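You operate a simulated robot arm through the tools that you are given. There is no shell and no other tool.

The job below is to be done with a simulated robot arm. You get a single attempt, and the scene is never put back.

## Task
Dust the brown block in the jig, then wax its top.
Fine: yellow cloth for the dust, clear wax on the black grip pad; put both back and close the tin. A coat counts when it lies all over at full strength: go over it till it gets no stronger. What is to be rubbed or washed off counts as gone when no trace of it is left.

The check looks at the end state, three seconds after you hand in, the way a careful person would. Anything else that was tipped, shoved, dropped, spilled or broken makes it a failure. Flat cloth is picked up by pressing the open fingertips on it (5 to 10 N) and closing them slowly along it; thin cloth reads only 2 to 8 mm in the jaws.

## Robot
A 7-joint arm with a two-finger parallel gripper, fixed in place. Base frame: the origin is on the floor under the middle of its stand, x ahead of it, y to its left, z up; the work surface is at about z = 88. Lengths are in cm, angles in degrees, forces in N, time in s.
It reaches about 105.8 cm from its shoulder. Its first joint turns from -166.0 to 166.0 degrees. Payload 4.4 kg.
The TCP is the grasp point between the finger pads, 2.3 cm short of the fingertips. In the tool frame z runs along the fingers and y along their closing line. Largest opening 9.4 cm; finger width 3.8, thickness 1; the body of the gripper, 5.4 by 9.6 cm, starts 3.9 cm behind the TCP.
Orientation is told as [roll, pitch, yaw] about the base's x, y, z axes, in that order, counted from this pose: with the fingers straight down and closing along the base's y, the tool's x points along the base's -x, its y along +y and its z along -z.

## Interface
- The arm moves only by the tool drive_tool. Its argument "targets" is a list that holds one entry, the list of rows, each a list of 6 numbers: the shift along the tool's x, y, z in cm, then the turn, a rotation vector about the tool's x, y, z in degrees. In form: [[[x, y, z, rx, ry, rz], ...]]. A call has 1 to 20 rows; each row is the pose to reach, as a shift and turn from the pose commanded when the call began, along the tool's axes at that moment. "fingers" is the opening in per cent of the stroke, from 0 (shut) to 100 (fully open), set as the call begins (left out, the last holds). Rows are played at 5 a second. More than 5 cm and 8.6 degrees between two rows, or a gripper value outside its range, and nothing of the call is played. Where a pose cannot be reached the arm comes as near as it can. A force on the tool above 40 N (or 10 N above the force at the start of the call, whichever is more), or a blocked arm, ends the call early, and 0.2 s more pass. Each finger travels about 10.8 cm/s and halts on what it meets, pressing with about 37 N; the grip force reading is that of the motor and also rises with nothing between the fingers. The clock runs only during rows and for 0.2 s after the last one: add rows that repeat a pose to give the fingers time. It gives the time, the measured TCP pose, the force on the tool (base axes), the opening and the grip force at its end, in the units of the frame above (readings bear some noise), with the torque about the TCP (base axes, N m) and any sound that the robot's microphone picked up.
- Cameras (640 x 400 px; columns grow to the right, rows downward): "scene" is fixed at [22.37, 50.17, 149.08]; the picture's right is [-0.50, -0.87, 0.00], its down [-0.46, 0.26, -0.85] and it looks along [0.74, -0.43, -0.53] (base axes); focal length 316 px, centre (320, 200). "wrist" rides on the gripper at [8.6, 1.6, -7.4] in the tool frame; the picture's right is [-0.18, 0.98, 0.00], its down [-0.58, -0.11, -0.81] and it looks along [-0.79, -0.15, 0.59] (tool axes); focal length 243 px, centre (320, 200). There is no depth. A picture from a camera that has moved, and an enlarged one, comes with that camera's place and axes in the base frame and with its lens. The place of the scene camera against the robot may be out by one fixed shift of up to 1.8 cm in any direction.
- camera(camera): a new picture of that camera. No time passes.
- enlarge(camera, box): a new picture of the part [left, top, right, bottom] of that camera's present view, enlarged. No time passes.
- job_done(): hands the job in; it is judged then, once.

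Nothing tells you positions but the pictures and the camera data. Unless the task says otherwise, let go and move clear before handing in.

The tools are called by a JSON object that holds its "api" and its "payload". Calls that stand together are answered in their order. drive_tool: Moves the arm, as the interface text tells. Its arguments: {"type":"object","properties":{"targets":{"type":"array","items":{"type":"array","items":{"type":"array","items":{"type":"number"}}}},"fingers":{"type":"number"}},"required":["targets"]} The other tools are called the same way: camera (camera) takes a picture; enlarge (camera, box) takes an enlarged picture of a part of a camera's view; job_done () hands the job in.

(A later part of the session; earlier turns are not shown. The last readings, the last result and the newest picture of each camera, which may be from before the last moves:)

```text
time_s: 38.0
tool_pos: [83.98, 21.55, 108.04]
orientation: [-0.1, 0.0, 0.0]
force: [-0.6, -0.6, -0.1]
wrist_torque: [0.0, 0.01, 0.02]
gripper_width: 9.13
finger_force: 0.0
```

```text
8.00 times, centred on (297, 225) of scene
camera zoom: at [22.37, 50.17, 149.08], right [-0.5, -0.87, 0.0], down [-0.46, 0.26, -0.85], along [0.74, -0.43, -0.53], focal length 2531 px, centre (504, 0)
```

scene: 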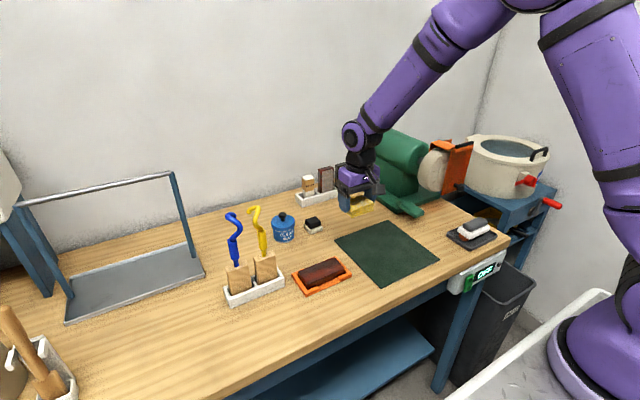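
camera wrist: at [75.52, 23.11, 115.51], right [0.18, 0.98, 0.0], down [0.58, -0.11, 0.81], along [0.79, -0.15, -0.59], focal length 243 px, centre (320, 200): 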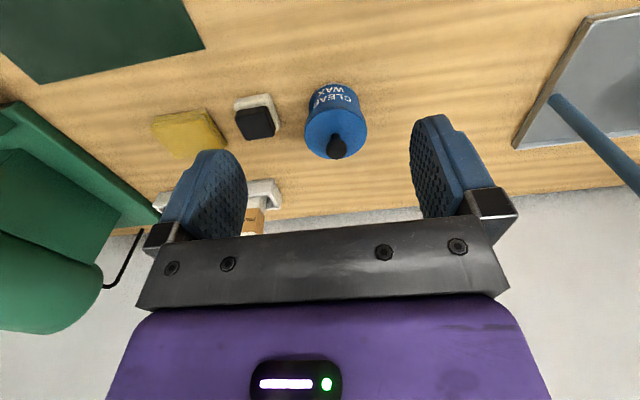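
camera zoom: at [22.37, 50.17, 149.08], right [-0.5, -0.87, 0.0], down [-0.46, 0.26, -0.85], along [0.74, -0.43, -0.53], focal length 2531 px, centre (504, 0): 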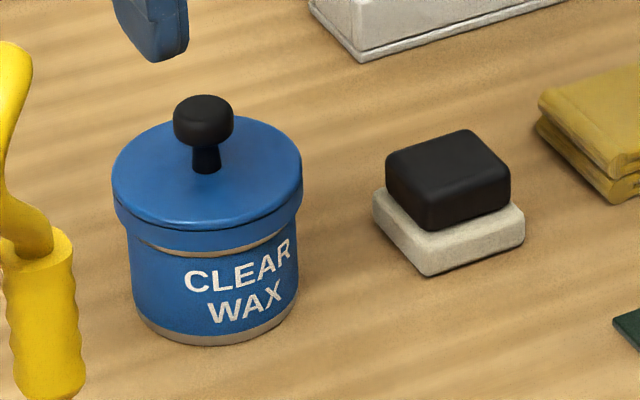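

The tin is centred near (93.3, 21.75) with the lid top at about z 93.5 and the black knob head at about z 94.7–96.4. I move above it with the fingers part closed and check alignment.

{"api": "drive_tool", "payload": {"targets": [[[-3, 0.1, 0, 0, 0, 0], [-6, 0.15, 0, 0, 0, 0], [-9.35, 0.25, 0, 0, 0, 0], [-9.35, 0.25, 3, 0, 0, 0], [-9.35, 0.25, 6, 0, 0, 0], [-9.35, 0.25, 7, 0, 0, 0], [-9.35, 0.25, 7, 0, 0, 0]]], "fingers": 60}}

{"api": "camera", "payload": {"camera": "wrist"}}

{"api": "enlarge", "payload": {"camera": "scene", "box": [250, 160, 330, 250]}}

```text
time_s: 39.6
tool_pos: [93.41, 21.76, 101.06]
orientation: [0.0, 0.0, 0.0]
force: [-0.3, 0.5, -0.4]
wrist_torque: [0.02, -0.01, -0.04]
gripper_width: 5.65
finger_force: 0.1
```

```text
taken
camera wrist: at [84.89, 23.4, 108.48], right [0.18, 0.98, 0.0], down [0.58, -0.11, 0.81], along [0.79, -0.15, -0.59], focal length 243 px, centre (320, 200)
```

wrist: 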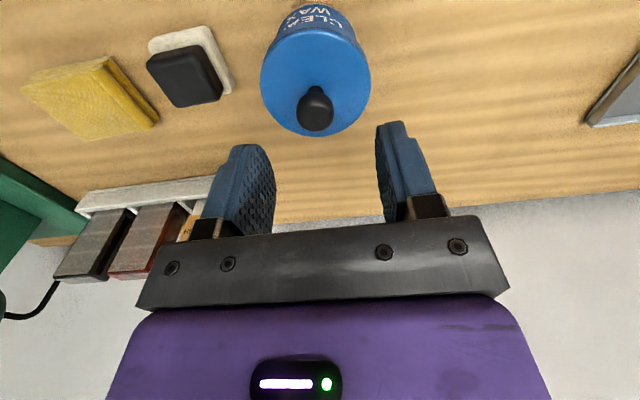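

```text
4.44 times, centred on (290, 205) of scene
camera zoom: at [22.37, 50.17, 149.08], right [-0.5, -0.87, 0.0], down [-0.46, 0.26, -0.85], along [0.74, -0.43, -0.53], focal length 1406 px, centre (453, 178)
```

zoom: 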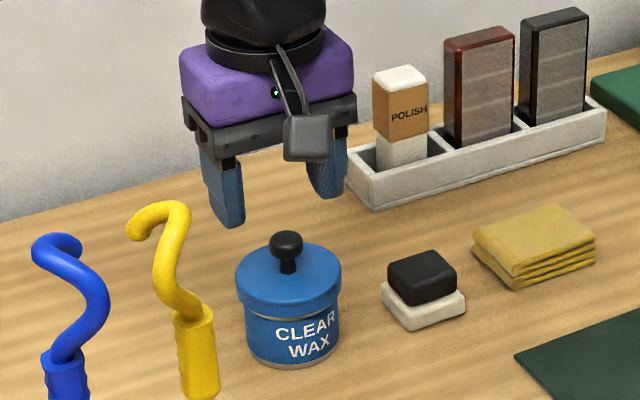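

The knob lines up between the fingers. I descend so the tips stay just above the lid, then close on the knob.

{"api": "drive_tool", "payload": {"targets": [[[0, 0, 2, 0, 0, 0], [0, 0, 3.5, 0, 0, 0], [0, 0, 4.6, 0, 0, 0], [0, 0, 4.6, 0, 0, 0]]], "fingers": 60}}

{"api": "enlarge", "payload": {"camera": "scene", "box": [250, 180, 330, 250]}}

```text
time_s: 40.6
tool_pos: [93.31, 21.8, 96.46]
orientation: [0.0, 0.0, 0.1]
force: [-0.1, -1.1, 0.7]
wrist_torque: [0.02, 0.02, 0.01]
gripper_width: 5.62
finger_force: 0.1
```

```text
5.71 times, centred on (290, 215) of scene
camera zoom: at [22.37, 50.17, 149.08], right [-0.5, -0.87, 0.0], down [-0.46, 0.26, -0.85], along [0.74, -0.43, -0.53], focal length 1808 px, centre (491, 114)
```

zoom: 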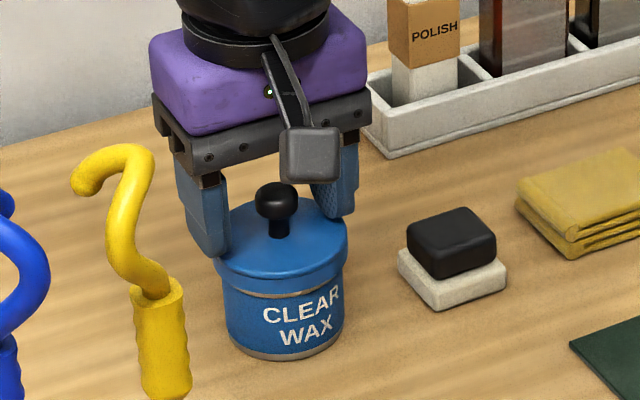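

{"api": "drive_tool", "payload": {"targets": [[[0, 0, 0, 0, 0, 0], [0, 0, 0, 0, 0, 0], [0, 0, 0, 0, 0, 0]]], "fingers": 30}}

{"api": "drive_tool", "payload": {"targets": [[[0, 0, 0, 0, 0, 0], [0, 0, 0, 0, 0, 0], [0, 0, 0, 0, 0, 0]]], "fingers": 10}}

{"api": "enlarge", "payload": {"camera": "scene", "box": [250, 180, 330, 250]}}

{"api": "camera", "payload": {"camera": "wrist"}}

```text
time_s: 41.4
tool_pos: [93.3, 21.76, 96.49]
orientation: [0.0, 0.0, -0.1]
force: [-0.2, 0.1, 0.4]
wrist_torque: [0.02, 0.02, 0.01]
gripper_width: 2.82
finger_force: 0.1
```

```text
time_s: 42.2
tool_pos: [93.3, 21.72, 96.47]
orientation: [0.0, -0.1, 0.1]
force: [-0.3, -0.6, -0.6]
wrist_torque: [-0.01, -0.01, 0.03]
gripper_width: 1.99
finger_force: 36.8
heard: snap
```

```text
5.71 times, centred on (290, 215) of scene
camera zoom: at [22.37, 50.17, 149.08], right [-0.5, -0.87, 0.0], down [-0.46, 0.26, -0.85], along [0.74, -0.43, -0.53], focal length 1808 px, centre (491, 114)
```

zoom: 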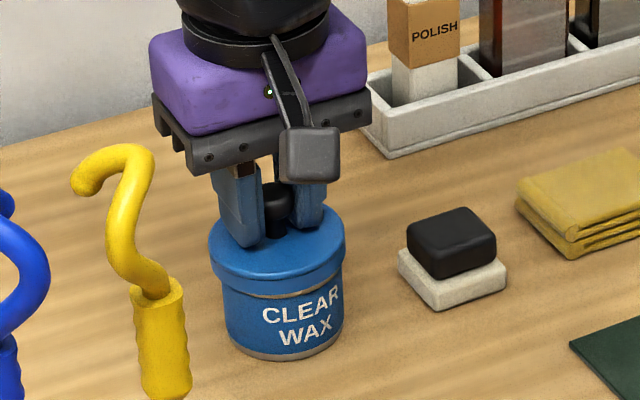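

```text
taken
camera wrist: at [84.8, 23.42, 103.88], right [0.18, 0.98, 0.0], down [0.58, -0.11, 0.81], along [0.79, -0.15, -0.59], focal length 243 px, centre (320, 200)
```

wrist: 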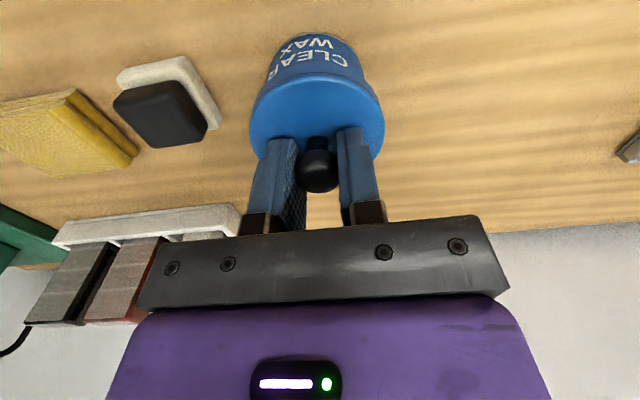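

The knob is held (2.0 cm) and the lid gave a snap as it unseated. I lift it straight up slowly.

{"api": "drive_tool", "payload": {"targets": [[[0, 0, -0.4, 0, 0, 0], [0, 0, -0.8, 0, 0, 0], [0, 0, -1.5, 0, 0, 0], [0, 0, -2.5, 0, 0, 0], [0, 0, -4, 0, 0, 0], [0, 0, -4, 0, 0, 0]]], "fingers": 10}}

{"api": "enlarge", "payload": {"camera": "scene", "box": [250, 160, 330, 250]}}

{"api": "camera", "payload": {"camera": "wrist"}}

```text
time_s: 43.6
tool_pos: [93.32, 21.64, 100.44]
orientation: [0.0, 0.0, 0.1]
force: [-0.2, 0.6, -0.6]
wrist_torque: [0.01, 0.01, -0.01]
gripper_width: 2.0
finger_force: 36.8
```

```text
4.44 times, centred on (290, 205) of scene
camera zoom: at [22.37, 50.17, 149.08], right [-0.5, -0.87, 0.0], down [-0.46, 0.26, -0.85], along [0.74, -0.43, -0.53], focal length 1406 px, centre (453, 178)
```

zoom: 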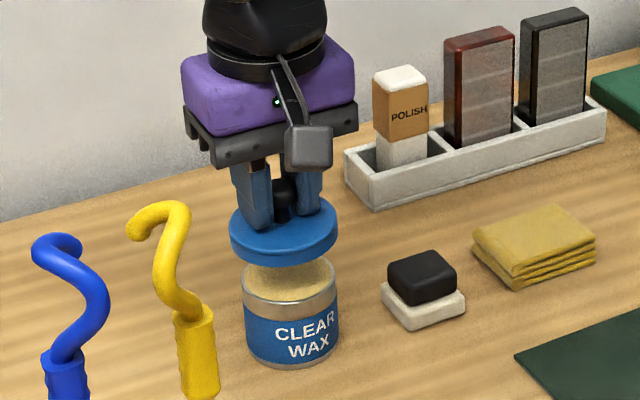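

```text
taken
camera wrist: at [84.79, 23.39, 107.9], right [0.18, 0.98, 0.0], down [0.58, -0.11, 0.81], along [0.79, -0.15, -0.59], focal length 243 px, centre (320, 200)
```

wrist: 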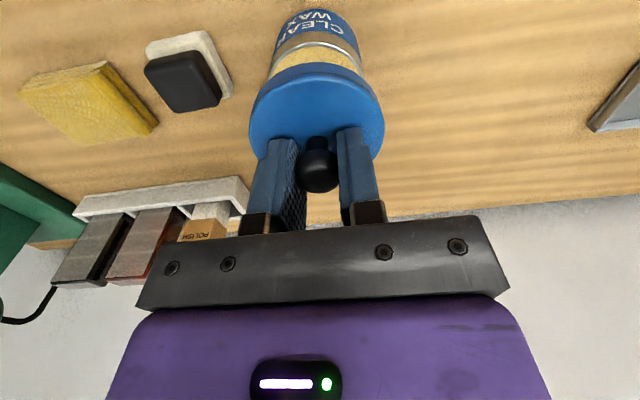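

The lid is off and hangs level, and the wax shows in the tin. I set the lid on the free table area between jig and tin, near (83.5, 17).

{"api": "drive_tool", "payload": {"targets": [[[3, -1.5, -1, 0, 0, 0], [6, -3, -1, 0, 0, 0], [9.8, -4.7, 0, 0, 0, 0], [9.8, -4.7, 3, 0, 0, 0], [9.8, -4.7, 6, 0, 0, 0], [9.8, -4.7, 7.2, 0, 0, 0], [9.8, -4.7, 7.2, 0, 0, 0]]], "fingers": 10}}

{"api": "enlarge", "payload": {"camera": "scene", "box": [250, 190, 370, 300]}}

{"api": "camera", "payload": {"camera": "wrist"}}

```text
time_s: 45.2
tool_pos: [83.5, 17.05, 93.26]
orientation: [0.0, 0.0, -0.1]
force: [-1.0, -0.5, 0.9]
wrist_torque: [0.0, 0.02, 0.03]
gripper_width: 2.02
finger_force: 37.0
```

```text
3.64 times, centred on (310, 245) of scene
camera zoom: at [22.37, 50.17, 149.08], right [-0.5, -0.87, 0.0], down [-0.46, 0.26, -0.85], along [0.74, -0.43, -0.53], focal length 1150 px, centre (356, 36)
```

zoom: 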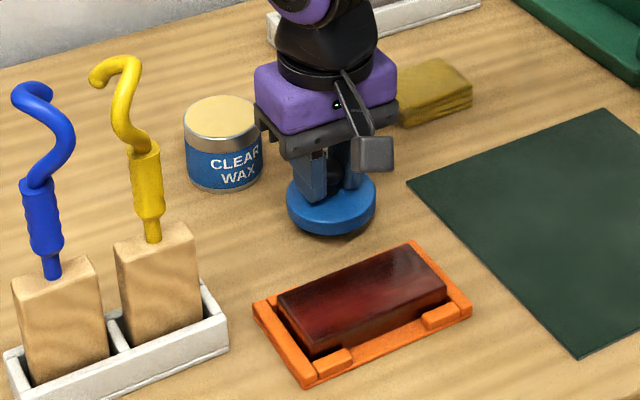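

```text
taken
camera wrist: at [74.95, 18.67, 100.67], right [0.18, 0.98, 0.0], down [0.58, -0.11, 0.81], along [0.79, -0.15, -0.59], focal length 243 px, centre (320, 200)
```

wrist: 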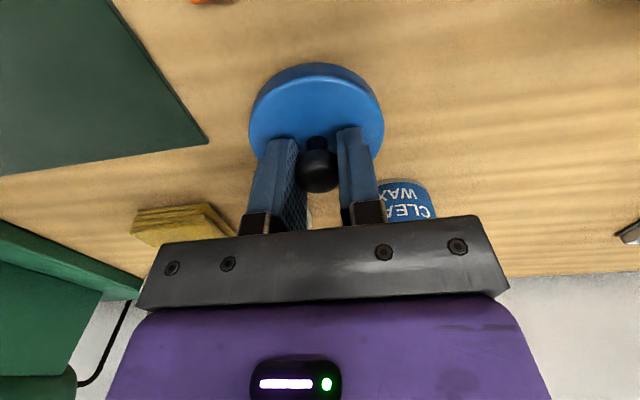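

The wax fills the tin up to the rim, which makes dipping easy. I lower the lid to the table gently.

{"api": "drive_tool", "payload": {"targets": [[[0, 0, 0.2, 0, 0, 0], [0, 0, 0.4, 0, 0, 0], [0, 0, 0.6, 0, 0, 0], [0, 0, 0.6, 0, 0, 0]]], "fingers": 10}}

{"api": "drive_tool", "payload": {"targets": [[[0, 0, 0.1, 0, 0, 0], [0, 0, 0.2, 0, 0, 0], [0, 0, 0.2, 0, 0, 0]]], "fingers": 10}}

```text
time_s: 46.2
tool_pos: [83.47, 16.96, 92.6]
orientation: [-0.1, -0.1, 0.0]
force: [-0.2, 0.1, -0.2]
wrist_torque: [0.02, 0.03, -0.03]
gripper_width: 2.0
finger_force: 37.1
```

```text
time_s: 47.0
tool_pos: [83.62, 17.09, 92.41]
orientation: [0.0, 0.0, -0.1]
force: [-0.7, 0.6, -0.5]
wrist_torque: [-0.02, 0.01, 0.0]
gripper_width: 2.01
finger_force: 37.1
```

{"api": "drive_tool", "payload": {"targets": [[[0, 0, 0.1, 0, 0, 0], [0, 0, 0.2, 0, 0, 0], [0, 0, 0.2, 0, 0, 0]]], "fingers": 10}}

{"api": "enlarge", "payload": {"camera": "scene", "box": [290, 210, 370, 270]}}

```text
time_s: 47.8
tool_pos: [83.53, 17.09, 92.25]
orientation: [0.0, 0.0, 0.0]
force: [0.7, -0.1, -0.3]
wrist_torque: [0.02, 0.03, 0.0]
gripper_width: 1.96
finger_force: 36.6
```

```text
6.67 times, centred on (330, 240) of scene
camera zoom: at [22.37, 50.17, 149.08], right [-0.5, -0.87, 0.0], down [-0.46, 0.26, -0.85], along [0.74, -0.43, -0.53], focal length 2109 px, centre (253, -67)
```

zoom: 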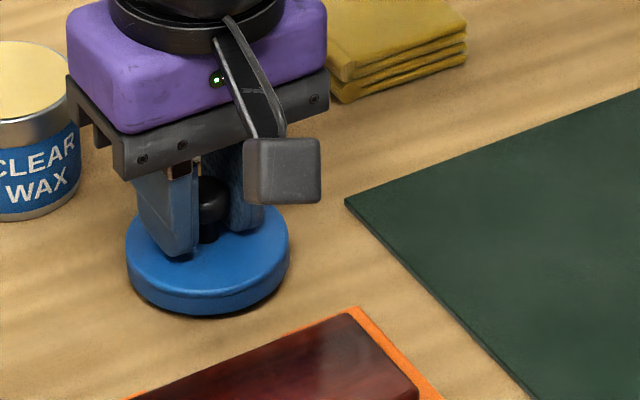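

{"api": "drive_tool", "payload": {"targets": [[[0, 0, 0.1, 0, 0, 0], [0, 0, 0.2, 0, 0, 0], [0, 0, 0.2, 0, 0, 0]]], "fingers": 10}}

{"api": "drive_tool", "payload": {"targets": [[[0, 0, 0.07, 0, 0, 0], [0, 0, 0.14, 0, 0, 0], [0, 0, 0.14, 0, 0, 0]]], "fingers": 10}}

```text
time_s: 48.6
tool_pos: [83.62, 16.99, 92.07]
orientation: [-0.1, 0.1, 0.0]
force: [-0.6, 0.2, -0.8]
wrist_torque: [0.0, 0.0, -0.01]
gripper_width: 2.03
finger_force: 37.3
```

```text
time_s: 49.4
tool_pos: [83.46, 17.06, 91.8]
orientation: [0.0, 0.1, 0.1]
force: [-0.6, -0.4, -1.1]
wrist_torque: [-0.02, -0.03, -0.03]
gripper_width: 1.98
finger_force: 37.4
```

{"api": "drive_tool", "payload": {"targets": [[[0, 0, 0.08, 0, 0, 0], [0, 0, 0.16, 0, 0, 0], [0, 0, 0.16, 0, 0, 0]]], "fingers": 10}}

{"api": "drive_tool", "payload": {"targets": [[[0, 0, 0.06, 0, 0, 0], [0, 0, 0.12, 0, 0, 0], [0, 0, 0.12, 0, 0, 0]]], "fingers": 10}}

{"api": "enlarge", "payload": {"camera": "scene", "box": [290, 210, 370, 270]}}

```text
time_s: 50.2
tool_pos: [83.63, 16.96, 91.78]
orientation: [0.0, -0.1, 0.0]
force: [0.4, -0.9, 6.8]
wrist_torque: [0.24, 0.01, -0.02]
gripper_width: 2.0
finger_force: 37.3
```

```text
time_s: 51.0
tool_pos: [83.49, 16.96, 91.82]
orientation: [0.0, -0.1, -0.1]
force: [1.9, -3.9, 13.8]
wrist_torque: [0.32, 0.02, -0.03]
gripper_width: 1.99
finger_force: 36.6
```

```text
6.67 times, centred on (330, 240) of scene
camera zoom: at [22.37, 50.17, 149.08], right [-0.5, -0.87, 0.0], down [-0.46, 0.26, -0.85], along [0.74, -0.43, -0.53], focal length 2109 px, centre (253, -67)
```

zoom: 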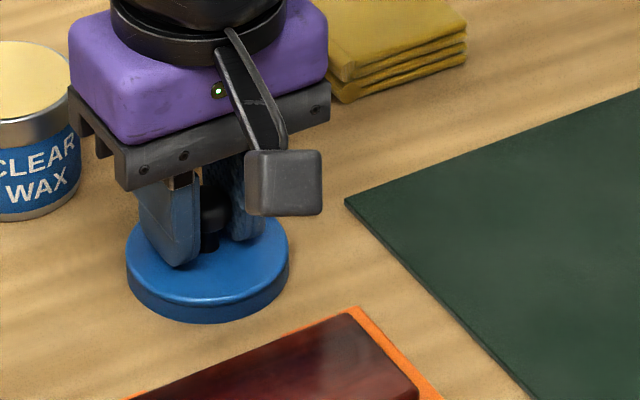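

The lid rests on the table. I ease the pressure off and open the fingers, then rise clear.

{"api": "drive_tool", "payload": {"targets": [[[0, 0, -0.06, 0, 0, 0], [0, 0, -0.12, 0, 0, 0], [0, 0, -0.12, 0, 0, 0]]], "fingers": 10}}

{"api": "drive_tool", "payload": {"targets": [[[0, 0, 0, 0, 0, 0], [0, 0, 0, 0, 0, 0], [0, 0, 0, 0, 0, 0]]], "fingers": 45}}

{"api": "drive_tool", "payload": {"targets": [[[0, 0, -2, 0, 0, 0], [0, 0, -5, 0, 0, 0], [0, 0, -9, 0, 0, 0], [0, 0, -12, 0, 0, 0], [0, 0, -12, 0, 0, 0]]], "fingers": 45}}

{"api": "camera", "payload": {"camera": "wrist"}}

{"api": "enlarge", "payload": {"camera": "scene", "box": [250, 190, 370, 280]}}

```text
time_s: 51.8
tool_pos: [83.52, 17.06, 91.68]
orientation: [0.1, 0.1, 0.0]
force: [-0.4, -0.5, 0.2]
wrist_torque: [0.0, -0.01, 0.04]
gripper_width: 2.03
finger_force: 37.1
```

```text
time_s: 52.6
tool_pos: [83.43, 17.05, 91.75]
orientation: [0.0, 0.0, 0.0]
force: [0.5, 0.2, 0.1]
wrist_torque: [0.0, 0.03, 0.01]
gripper_width: 4.23
finger_force: 0.0
```

```text
time_s: 53.8
tool_pos: [83.54, 16.88, 103.98]
orientation: [0.0, 0.0, 0.0]
force: [0.6, -0.2, 0.6]
wrist_torque: [0.05, 0.01, 0.02]
gripper_width: 4.22
finger_force: 0.1
```

```text
taken
camera wrist: at [74.98, 18.57, 111.26], right [0.18, 0.98, 0.0], down [0.58, -0.11, 0.81], along [0.79, -0.15, -0.59], focal length 243 px, centre (320, 200)
```

wrist: 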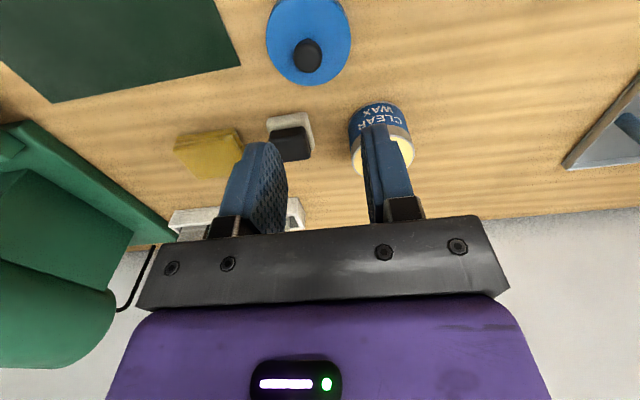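

```text
4.44 times, centred on (310, 235) of scene
camera zoom: at [22.37, 50.17, 149.08], right [-0.5, -0.87, 0.0], down [-0.46, 0.26, -0.85], along [0.74, -0.43, -0.53], focal length 1406 px, centre (364, 44)
```

zoom: 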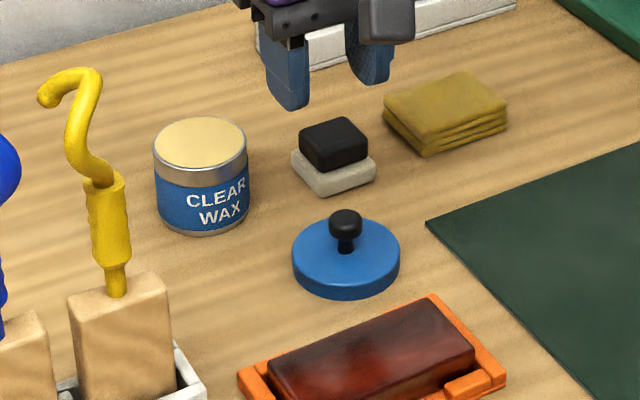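

The lid lies flat on the table. Now I look at the black grip pad to grasp it.

{"api": "enlarge", "payload": {"camera": "wrist", "box": [240, 90, 340, 170]}}

{"api": "drive_tool", "payload": {"targets": [[[0, -2, 0, 0, 0, 0], [0, -4.7, 0, 0, 0, 0], [0, -4.7, 0, 0, 0, 0]]], "fingers": 70}}

{"api": "enlarge", "payload": {"camera": "wrist", "box": [250, 70, 410, 190]}}

```text
5.00 times, centred on (290, 130) of wrist
camera zoom: at [74.98, 18.57, 111.26], right [0.18, 0.98, 0.0], down [0.58, -0.11, 0.81], along [0.79, -0.15, -0.59], focal length 1213 px, centre (470, 550)
```

zoom: 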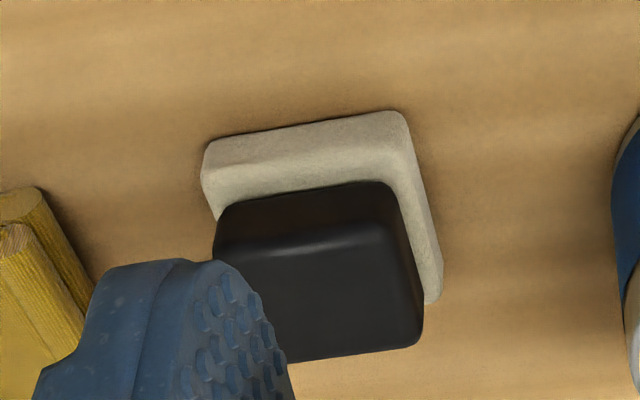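

```text
time_s: 54.6
tool_pos: [83.5, 12.2, 103.6]
orientation: [0.0, 0.0, 0.0]
force: [-0.1, -0.5, 0.3]
wrist_torque: [-0.02, 0.0, -0.02]
gripper_width: 6.58
finger_force: 0.1
```

```text
3.33 times, centred on (330, 130) of wrist
camera zoom: at [74.99, 13.93, 111.2], right [0.18, 0.98, 0.0], down [0.58, -0.11, 0.81], along [0.79, -0.15, -0.59], focal length 809 px, centre (287, 433)
```

zoom: 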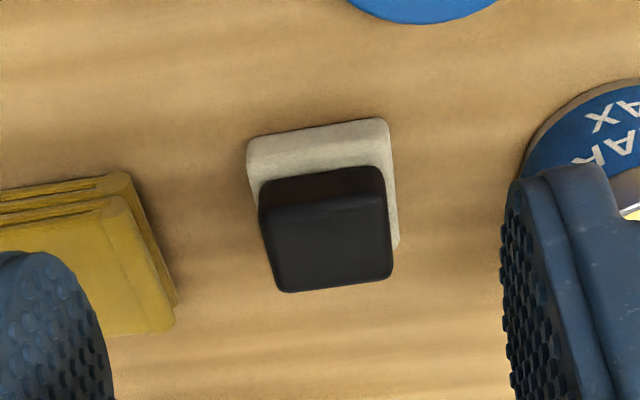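

The pad's white felt spans about x 90.1–94.6, y 9.9–14.4, and its black grip is centred near (92.4, 12.15). I move over it and descend with tips just above the white felt.

{"api": "drive_tool", "payload": {"targets": [[[-4, 0, 0, 0, 0, 0], [-8.9, 0, 0, 0, 0, 0], [-8.9, -0.05, 4, 0, 0, 0], [-8.9, -0.05, 8, 0, 0, 0], [-8.9, -0.05, 10.5, 0, 0, 0], [-8.9, -0.05, 11.5, 0, 0, 0], [-8.9, -0.05, 11.5, 0, 0, 0]]], "fingers": 70}}

{"api": "camera", "payload": {"camera": "wrist"}}

{"api": "enlarge", "payload": {"camera": "scene", "box": [280, 190, 350, 245]}}

```text
time_s: 56.2
tool_pos: [92.46, 12.29, 92.45]
orientation: [0.0, 0.0, 0.0]
force: [0.0, -0.9, 0.0]
wrist_torque: [0.0, -0.05, 0.02]
gripper_width: 6.57
finger_force: 0.0
```

```text
taken
camera wrist: at [83.91, 13.92, 99.71], right [0.18, 0.98, 0.0], down [0.58, -0.11, 0.81], along [0.79, -0.15, -0.59], focal length 243 px, centre (320, 200)
```

wrist: 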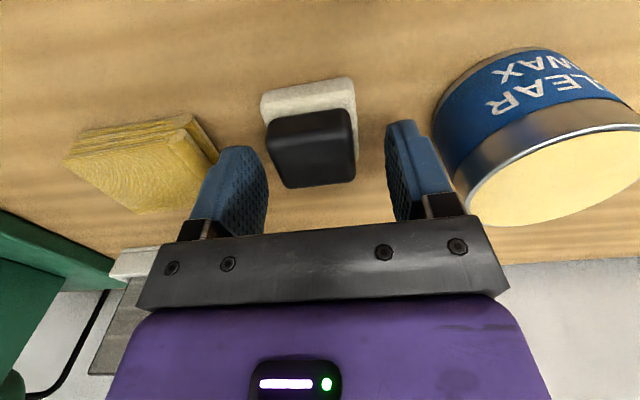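

```text
7.27 times, centred on (315, 218) of scene
camera zoom: at [22.37, 50.17, 149.08], right [-0.5, -0.87, 0.0], down [-0.46, 0.26, -0.85], along [0.74, -0.43, -0.53], focal length 2301 px, centre (356, 73)
```

zoom: 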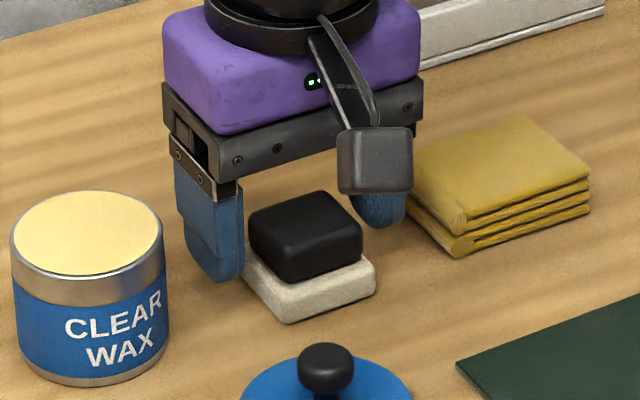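

{"api": "drive_tool", "payload": {"targets": [[[0, -0.1, 0.4, 0, 0, 0], [0, -0.1, 0.75, 0, 0, 0], [0, -0.1, 0.75, 0, 0, 0]]], "fingers": 70}}

{"api": "drive_tool", "payload": {"targets": [[[0, 0, 0, 0, 0, 0], [0, 0, 0, 0, 0, 0]]], "fingers": 46}}

{"api": "drive_tool", "payload": {"targets": [[[0, 0, 0, 0, 0, 0], [0, 0, 0, 0, 0, 0], [0, 0, 0, 0, 0, 0]]], "fingers": 30}}

{"api": "camera", "payload": {"camera": "wrist"}}

{"api": "enlarge", "payload": {"camera": "scene", "box": [280, 190, 350, 245]}}

```text
time_s: 57.0
tool_pos: [92.42, 12.07, 91.44]
orientation: [0.0, -0.1, 0.0]
force: [-1.1, 0.3, 0.4]
wrist_torque: [0.0, 0.0, -0.01]
gripper_width: 6.61
finger_force: 0.0
```

```text
time_s: 57.6
tool_pos: [92.52, 12.1, 91.56]
orientation: [0.0, 0.0, 0.0]
force: [-0.1, 0.2, 1.1]
wrist_torque: [-0.05, -0.01, 0.01]
gripper_width: 4.42
finger_force: 37.1
```

```text
time_s: 58.4
tool_pos: [92.4, 12.31, 91.54]
orientation: [0.0, 0.0, 0.0]
force: [-0.1, 0.4, 0.8]
wrist_torque: [-0.03, 0.04, 0.02]
gripper_width: 4.44
finger_force: 37.2
```

```text
taken
camera wrist: at [83.88, 13.81, 98.93], right [0.18, 0.98, 0.0], down [0.58, -0.11, 0.81], along [0.79, -0.15, -0.59], focal length 243 px, centre (320, 200)
```

wrist: 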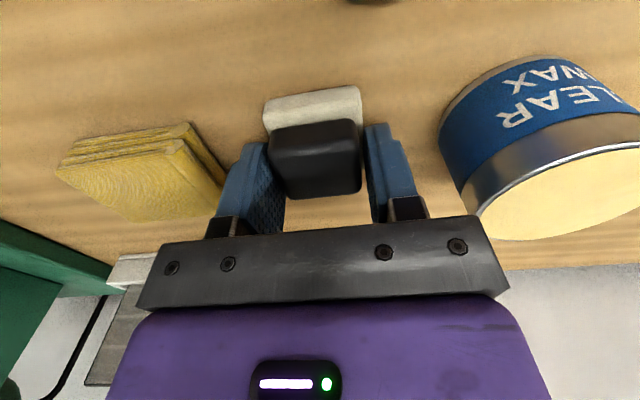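

```text
7.27 times, centred on (315, 218) of scene
camera zoom: at [22.37, 50.17, 149.08], right [-0.5, -0.87, 0.0], down [-0.46, 0.26, -0.85], along [0.74, -0.43, -0.53], focal length 2301 px, centre (356, 73)
```

zoom: 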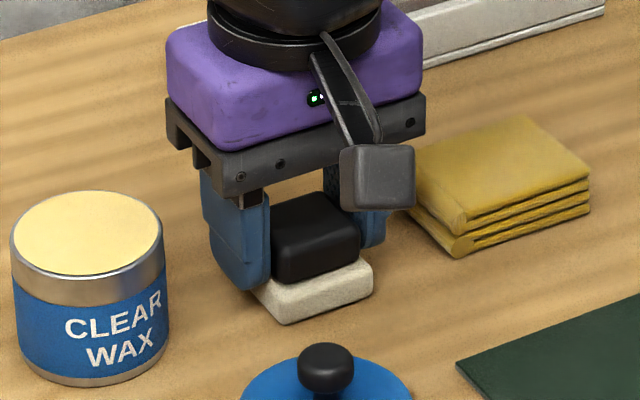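

The width of 4.44 cm suggests the tips caught the white felt edge rather than the black grip. I reopen, go up slightly and close again on the black part.

{"api": "drive_tool", "payload": {"targets": [[[0, 0, 0, 0, 0, 0], [0, 0, 0, 0, 0, 0]]], "fingers": 62}}

{"api": "drive_tool", "payload": {"targets": [[[0, 0, -0.2, 0, 0, 0], [0, 0, -0.4, 0, 0, 0], [0, 0, -0.4, 0, 0, 0]]], "fingers": 62}}

{"api": "drive_tool", "payload": {"targets": [[[0, 0, 0, 0, 0, 0], [0, 0, 0, 0, 0, 0], [0, 0, 0, 0, 0, 0]]], "fingers": 30}}

{"api": "enlarge", "payload": {"camera": "wrist", "box": [210, 70, 430, 230]}}

{"api": "enlarge", "payload": {"camera": "scene", "box": [295, 200, 335, 235]}}

```text
time_s: 59.0
tool_pos: [92.42, 12.13, 91.42]
orientation: [0.0, 0.0, -0.1]
force: [0.3, -0.5, 0.5]
wrist_torque: [0.01, 0.02, -0.01]
gripper_width: 5.82
finger_force: 0.0
```

```text
time_s: 59.8
tool_pos: [92.48, 12.15, 91.87]
orientation: [0.0, -0.1, 0.0]
force: [-0.8, 0.4, -0.1]
wrist_torque: [0.05, -0.03, 0.01]
gripper_width: 5.83
finger_force: 0.1
```

```text
time_s: 60.6
tool_pos: [92.37, 12.23, 91.83]
orientation: [0.0, -0.1, 0.1]
force: [1.1, -0.9, 7.5]
wrist_torque: [-0.22, 0.04, 0.01]
gripper_width: 3.91
finger_force: 36.8
```

```text
2.50 times, centred on (320, 150) of wrist
camera zoom: at [83.91, 13.83, 99.37], right [0.18, 0.98, 0.0], down [0.58, -0.11, 0.81], along [0.79, -0.15, -0.59], focal length 606 px, centre (320, 325)
```

zoom: 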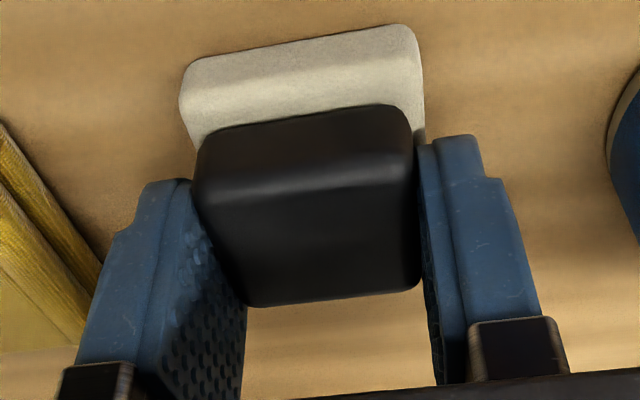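

```text
11.43 times, centred on (315, 218) of scene
camera zoom: at [22.37, 50.17, 149.08], right [-0.5, -0.87, 0.0], down [-0.46, 0.26, -0.85], along [0.74, -0.43, -0.53], focal length 3616 px, centre (377, 0)
```

zoom: 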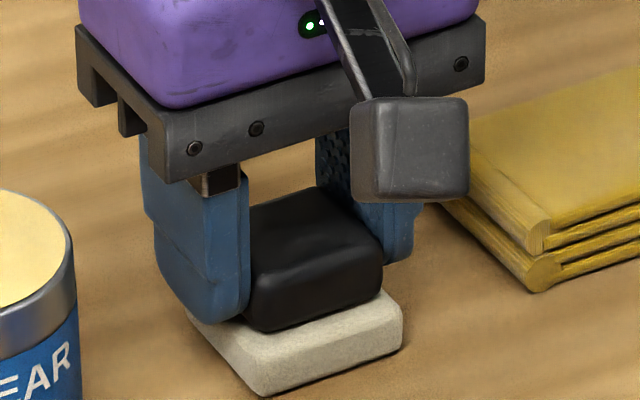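

Now the width is 3.91 cm, a proper grip on the black part. I lift the pad and carry it over the open tin.

{"api": "drive_tool", "payload": {"targets": [[[0, 0, -1, 0, 0, 0], [0, 0, -4, 0, 0, 0], [0, 0, -8, 0, 0, 0], [-0.4, 3, -9, 0, 0, 0], [-0.9, 6.5, -9, 0, 0, 0], [-0.9, 9.7, -9, 0, 0, 0], [-0.9, 9.7, -8, 0, 0, 0], [-0.9, 9.7, -8, 0, 0, 0]]], "fingers": 30}}

{"api": "camera", "payload": {"camera": "wrist"}}

{"api": "enlarge", "payload": {"camera": "scene", "box": [255, 180, 325, 245]}}

```text
time_s: 62.4
tool_pos: [93.23, 21.86, 99.71]
orientation: [0.0, 0.0, 0.0]
force: [0.5, -1.1, -0.3]
wrist_torque: [0.01, -0.03, 0.0]
gripper_width: 3.89
finger_force: 37.3
```

```text
taken
camera wrist: at [84.7, 23.56, 107.3], right [0.18, 0.98, 0.0], down [0.58, -0.11, 0.81], along [0.79, -0.15, -0.59], focal length 243 px, centre (320, 200)
```

wrist: 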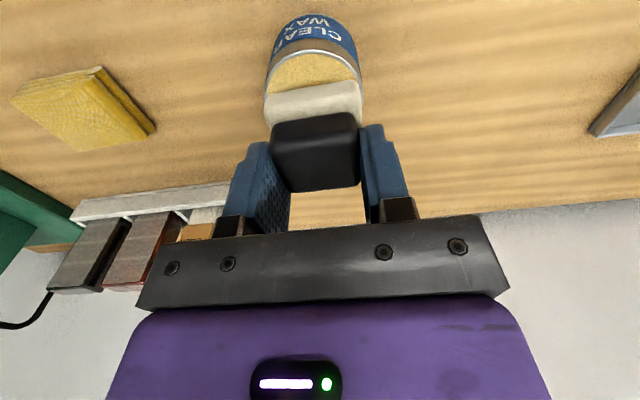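

```text
6.15 times, centred on (290, 212) of scene
camera zoom: at [22.37, 50.17, 149.08], right [-0.5, -0.87, 0.0], down [-0.46, 0.26, -0.85], along [0.74, -0.43, -0.53], focal length 1947 px, centre (505, 123)
```

zoom: 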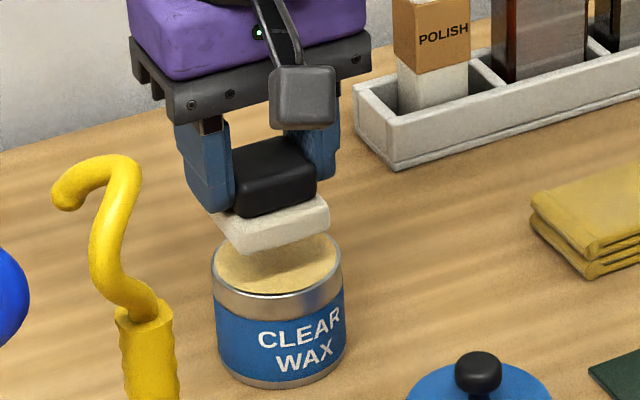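

The pad is centred over the wax. I lower it and then press gently in small steps.

{"api": "drive_tool", "payload": {"targets": [[[0, 0, 1, 0, 0, 0], [0, 0, 1.8, 0, 0, 0], [0, 0, 2.2, 0, 0, 0], [0, 0, 2.4, 0, 0, 0], [0, 0, 2.4, 0, 0, 0]]], "fingers": 30}}

{"api": "drive_tool", "payload": {"targets": [[[0, 0, 0.1, 0, 0, 0], [0, 0, 0.2, 0, 0, 0], [0, 0, 0.2, 0, 0, 0]]], "fingers": 30}}

{"api": "drive_tool", "payload": {"targets": [[[0, 0, 0.1, 0, 0, 0], [0, 0, 0.2, 0, 0, 0], [0, 0, 0.2, 0, 0, 0]]], "fingers": 30}}

```text
time_s: 63.6
tool_pos: [93.25, 21.85, 97.47]
orientation: [-0.1, 0.0, 0.0]
force: [-0.6, 0.2, 2.9]
wrist_torque: [-0.04, 0.07, 0.0]
gripper_width: 3.9
finger_force: 37.1
```

```text
time_s: 64.4
tool_pos: [93.23, 21.9, 97.45]
orientation: [0.1, -0.2, 0.1]
force: [0.8, -0.8, 23.9]
wrist_torque: [-0.1, 0.21, 0.01]
gripper_width: 3.88
finger_force: 36.8
```

```text
time_s: 65.1
tool_pos: [93.31, 21.92, 97.51]
orientation: [0.0, -0.3, 0.1]
force: [-1.3, -0.6, 11.3]
wrist_torque: [-0.06, 0.27, 0.01]
gripper_width: 3.89
finger_force: 37.1
stopped in row 3: the force on the tool passed its limit at 41 N (the readings are from after the stop); the commanded pose is now the measured one
```

The pad pressed the wax a bit firmly (up to about 40 N) and now sits at 11 N. I lift and check the tin and pad.

{"api": "drive_tool", "payload": {"targets": [[[0, 0, -0.5, 0, 0, 0], [0, 0, -1.5, 0, 0, 0], [0, 0, -3.5, 0, 0, 0], [0, 0, -5, 0, 0, 0], [0, 0, -5, 0, 0, 0]]], "fingers": 30}}

{"api": "enlarge", "payload": {"camera": "scene", "box": [255, 180, 325, 245]}}

{"api": "enlarge", "payload": {"camera": "wrist", "box": [220, 0, 440, 200]}}

```text
time_s: 66.3
tool_pos: [93.41, 21.99, 102.39]
orientation: [0.1, -0.3, 0.0]
force: [-0.6, 0.2, -0.4]
wrist_torque: [-0.03, 0.0, 0.02]
gripper_width: 3.88
finger_force: 37.2
```

```text
6.15 times, centred on (290, 212) of scene
camera zoom: at [22.37, 50.17, 149.08], right [-0.5, -0.87, 0.0], down [-0.46, 0.26, -0.85], along [0.74, -0.43, -0.53], focal length 1947 px, centre (505, 123)
```

zoom: 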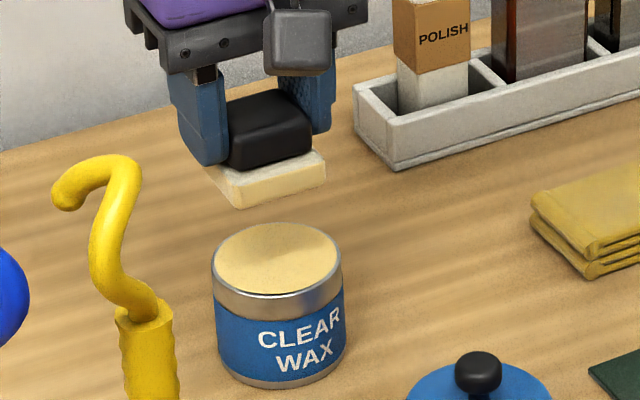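

```text
2.00 times, centred on (330, 100) of wrist
camera zoom: at [84.79, 23.59, 109.77], right [0.18, 0.98, 0.0], down [0.58, -0.11, 0.81], along [0.79, -0.15, -0.59], focal length 485 px, centre (300, 400)
```

zoom: 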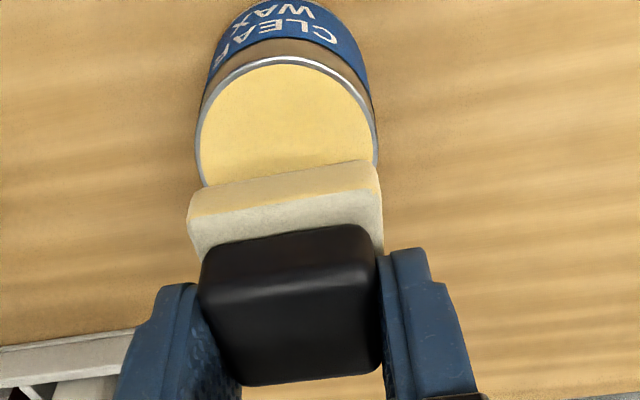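

The felt's underside has taken on yellow wax and the tin stayed in place. I carry the pad over the block, correcting a small tilt on the way.

{"api": "drive_tool", "payload": {"targets": [[[4, -0.3, 0, 0, 0.3, 0], [8, -0.6, 0, 0, 0.3, 0], [12, -1, 0, 0, 0.3, 0], [16, -1.4, 0, 0, 0.3, 0], [20.25, -1.75, 0, 0, 0.3, 0], [20.25, -1.75, 3, 0, 0.3, 0], [20.25, -1.75, 6, 0, 0.3, 0], [20.25, -1.75, 6, 0, 0.3, 0]]], "fingers": 30}}

{"api": "enlarge", "payload": {"camera": "scene", "box": [275, 210, 365, 300]}}

{"api": "enlarge", "payload": {"camera": "wrist", "box": [200, 0, 440, 200]}}

```text
time_s: 68.1
tool_pos: [73.0, 20.14, 96.25]
orientation: [0.1, 0.1, 0.0]
force: [-1.2, 0.5, -0.8]
wrist_torque: [0.02, -0.01, 0.02]
gripper_width: 3.89
finger_force: 37.5
```

```text
4.44 times, centred on (320, 255) of scene
camera zoom: at [22.37, 50.17, 149.08], right [-0.5, -0.87, 0.0], down [-0.46, 0.26, -0.85], along [0.74, -0.43, -0.53], focal length 1406 px, centre (320, -44)
```

zoom: 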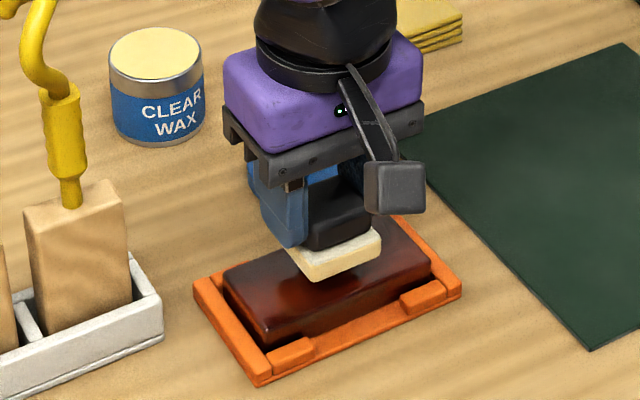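

```text
2.00 times, centred on (320, 100) of wrist
camera zoom: at [64.58, 21.88, 103.71], right [0.18, 0.98, 0.0], down [0.58, -0.11, 0.81], along [0.79, -0.15, -0.59], focal length 485 px, centre (320, 400)
```

zoom: 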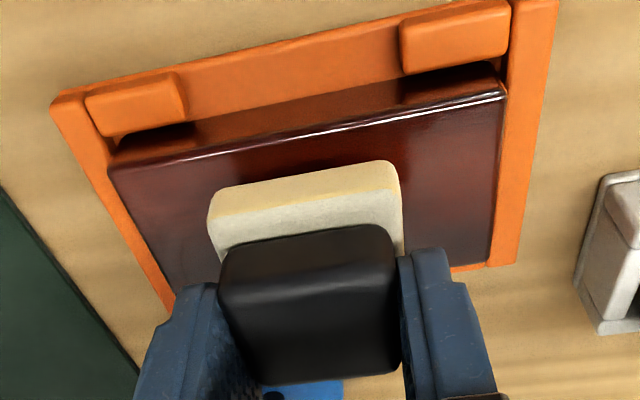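

{"api": "drive_tool", "payload": {"targets": [[[0, 0, 0.6, 0, 0, 0], [0, 0, 1.1, 0, 0, 0], [0, 0, 1.5, 0, 0, 0], [0, 0, 1.5, 0, 0, 0]]], "fingers": 30}}

{"api": "drive_tool", "payload": {"targets": [[[0, 0, 0.06, 0, 0, 0], [0, 0, 0.12, 0, 0, 0], [0, 0, 0.12, 0, 0, 0]]], "fingers": 30}}

```text
time_s: 69.1
tool_pos: [73.07, 20.25, 94.71]
orientation: [0.1, 0.1, 0.0]
force: [0.0, 0.1, 0.2]
wrist_torque: [0.03, 0.04, 0.02]
gripper_width: 3.87
finger_force: 37.1
```

```text
time_s: 69.9
tool_pos: [73.19, 20.18, 94.68]
orientation: [0.2, 0.1, 0.0]
force: [0.0, 0.7, -1.0]
wrist_torque: [0.02, -0.02, -0.01]
gripper_width: 3.89
finger_force: 37.0
```

{"api": "drive_tool", "payload": {"targets": [[[0, 0, 0.06, 0, 0, 0], [0, 0, 0.12, 0, 0, 0], [0, 0, 0.12, 0, 0, 0]]], "fingers": 30}}

```text
time_s: 70.7
tool_pos: [73.17, 20.1, 94.52]
orientation: [0.1, 0.1, 0.0]
force: [0.3, -0.2, 2.1]
wrist_torque: [-0.02, -0.01, 0.01]
gripper_width: 3.89
finger_force: 37.1
```

First touch reads 2 N. I press to about 8 N and rub in lanes over the full top.

{"api": "drive_tool", "payload": {"targets": [[[0.7, 0, 0.04, 0, 0, 0], [0.7, 1.2, 0.04, 0, 0, 0], [0.7, 2.4, 0.04, 0, 0, 0], [0.7, 3.7, 0.04, 0, 0, 0], [-0.7, 3.7, 0.04, 0, 0, 0], [-0.7, 2.4, 0.04, 0, 0, 0], [-0.7, 1.2, 0.04, 0, 0, 0], [-0.7, 0, 0.04, 0, 0, 0], [-0.7, -1.2, 0.04, 0, 0, 0], [-0.7, -2.4, 0.04, 0, 0, 0], [-0.7, -3.7, 0.04, 0, 0, 0], [0.7, -3.7, 0.04, 0, 0, 0], [0.7, -2.4, 0.04, 0, 0, 0], [0.7, -1.2, 0.04, 0, 0, 0], [0.7, 0, 0.04, 0, 0, 0], [0, 1.2, 0.04, 0, 0, 0], [0, 2.4, 0.04, 0, 0, 0], [0, 3.7, 0.04, 0, 0, 0], [0, 2.4, 0.04, 0, 0, 0], [0, 2.4, 0.04, 0, 0, 0]]], "fingers": 30}}

{"api": "enlarge", "payload": {"camera": "scene", "box": [275, 225, 365, 300]}}

{"api": "enlarge", "payload": {"camera": "wrist", "box": [100, 0, 440, 220]}}

```text
time_s: 74.9
tool_pos: [73.19, 22.57, 94.64]
orientation: [0.1, 0.1, 0.0]
force: [-0.3, 0.0, 0.1]
wrist_torque: [0.03, -0.04, 0.01]
gripper_width: 3.89
finger_force: 36.5
```

```text
5.33 times, centred on (320, 262) of scene
camera zoom: at [22.37, 50.17, 149.08], right [-0.5, -0.87, 0.0], down [-0.46, 0.26, -0.85], along [0.74, -0.43, -0.53], focal length 1687 px, centre (320, -133)
```

zoom: 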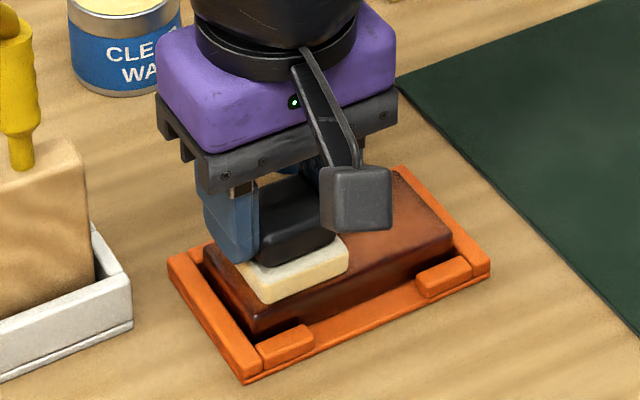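

```text
1.82 times, centred on (270, 110) of wrist
camera zoom: at [64.65, 24.24, 101.98], right [0.18, 0.98, 0.0], down [0.58, -0.11, 0.81], along [0.79, -0.15, -0.59], focal length 441 px, centre (411, 364)
```

zoom: 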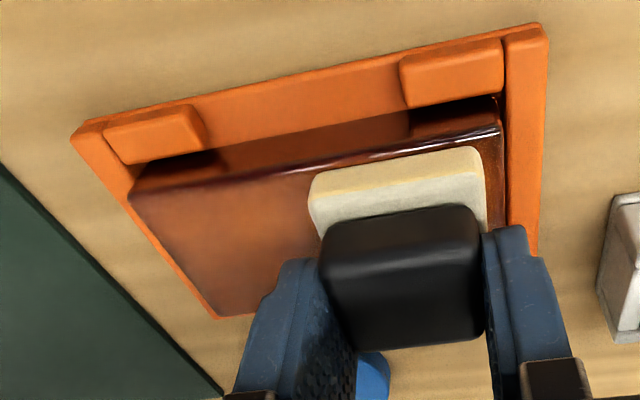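

Wax is going on (the top is turning lighter amber), but the force has fallen to zero at this end. I press slightly lower and check.

{"api": "drive_tool", "payload": {"targets": [[[0, 0, 0.04, 0, 0, 0], [0, 0, 0.06, 0, 0, 0], [0, 0, 0.06, 0, 0, 0]]], "fingers": 30}}

```text
time_s: 75.7
tool_pos: [73.15, 22.64, 94.45]
orientation: [0.1, -0.1, 0.1]
force: [0.8, 0.9, 9.8]
wrist_torque: [0.01, 0.02, -0.03]
gripper_width: 3.89
finger_force: 37.2
```

At 9.8 N here, I run another full pass at this depth.

{"api": "drive_tool", "payload": {"targets": [[[0, 1.3, 0, 0, 0, 0], [0.75, 1.3, 0, 0, 0, 0], [0.75, 0, 0, 0, 0, 0], [0.75, -1.2, 0, 0, 0, 0], [0.75, -2.4, 0, 0, 0, 0], [0.75, -3.6, 0, 0, 0, 0], [0.75, -4.8, 0, 0, 0, 0], [0.75, -6.1, 0, 0, 0, 0], [-0.75, -6.1, 0, 0, 0, 0], [-0.75, -4.8, 0, 0, 0, 0], [-0.75, -3.6, 0, 0, 0, 0], [-0.75, -2.4, 0, 0, 0, 0], [-0.75, -1.2, 0, 0, 0, 0], [-0.75, 0, 0, 0, 0, 0], [-0.75, 1.3, 0, 0, 0, 0], [0, 1.3, 0, 0, 0, 0], [0, 0, 0, 0, 0, 0], [0, -1.2, 0, 0, 0, 0], [0, -2.4, 0, 0, 0, 0], [0, -2.4, 0, 0, 0, 0]]], "fingers": 30}}

{"api": "drive_tool", "payload": {"targets": [[[0, 0, -0.5, 0, 0, 0], [0, 0, -3, 0, 0, 0], [3, -3, -7, 0, 0, 0], [6, -7, -10, 0, 0, 0], [8, -11, -11, 0, 0, 0], [8, -11, -11, 0, 0, 0]]], "fingers": 30}}

{"api": "enlarge", "payload": {"camera": "scene", "box": [285, 245, 360, 300]}}

{"api": "camera", "payload": {"camera": "wrist"}}

{"api": "enlarge", "payload": {"camera": "wrist", "box": [360, 20, 560, 150]}}

```text
time_s: 79.9
tool_pos: [73.21, 20.17, 94.53]
orientation: [0.1, 0.1, 0.0]
force: [-0.1, 1.0, 4.2]
wrist_torque: [0.0, -0.09, -0.05]
gripper_width: 3.88
finger_force: 37.2
```

```text
refused: row 3 steps farther than a row can; nothing moved
```

```text
7.27 times, centred on (322, 272) of scene
camera zoom: at [22.37, 50.17, 149.08], right [-0.5, -0.87, 0.0], down [-0.46, 0.26, -0.85], along [0.74, -0.43, -0.53], focal length 2301 px, centre (302, -327)
```

zoom: 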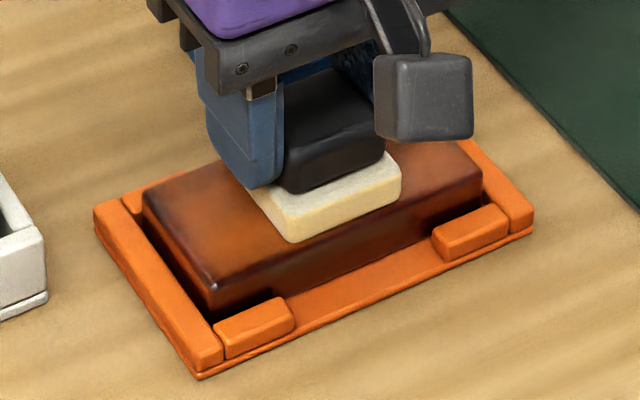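

```text
taken
camera wrist: at [64.63, 21.81, 101.95], right [0.18, 0.98, 0.0], down [0.58, -0.11, 0.81], along [0.79, -0.15, -0.59], focal length 243 px, centre (320, 200)
```

wrist: 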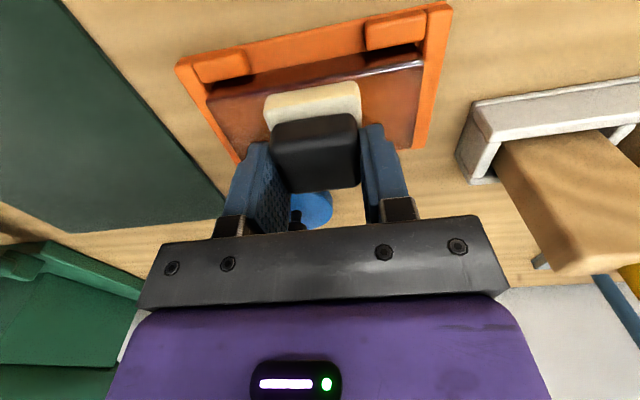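

```text
3.08 times, centred on (460, 85) of wrist
camera zoom: at [64.63, 21.81, 101.95], right [0.18, 0.98, 0.0], down [0.58, -0.11, 0.81], along [0.79, -0.15, -0.59], focal length 746 px, centre (-111, 554)
```

zoom: 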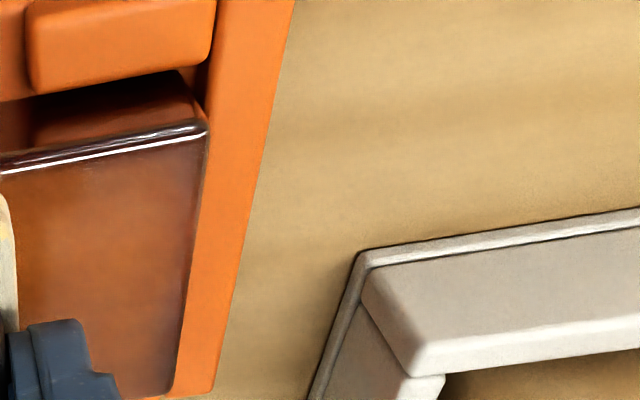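

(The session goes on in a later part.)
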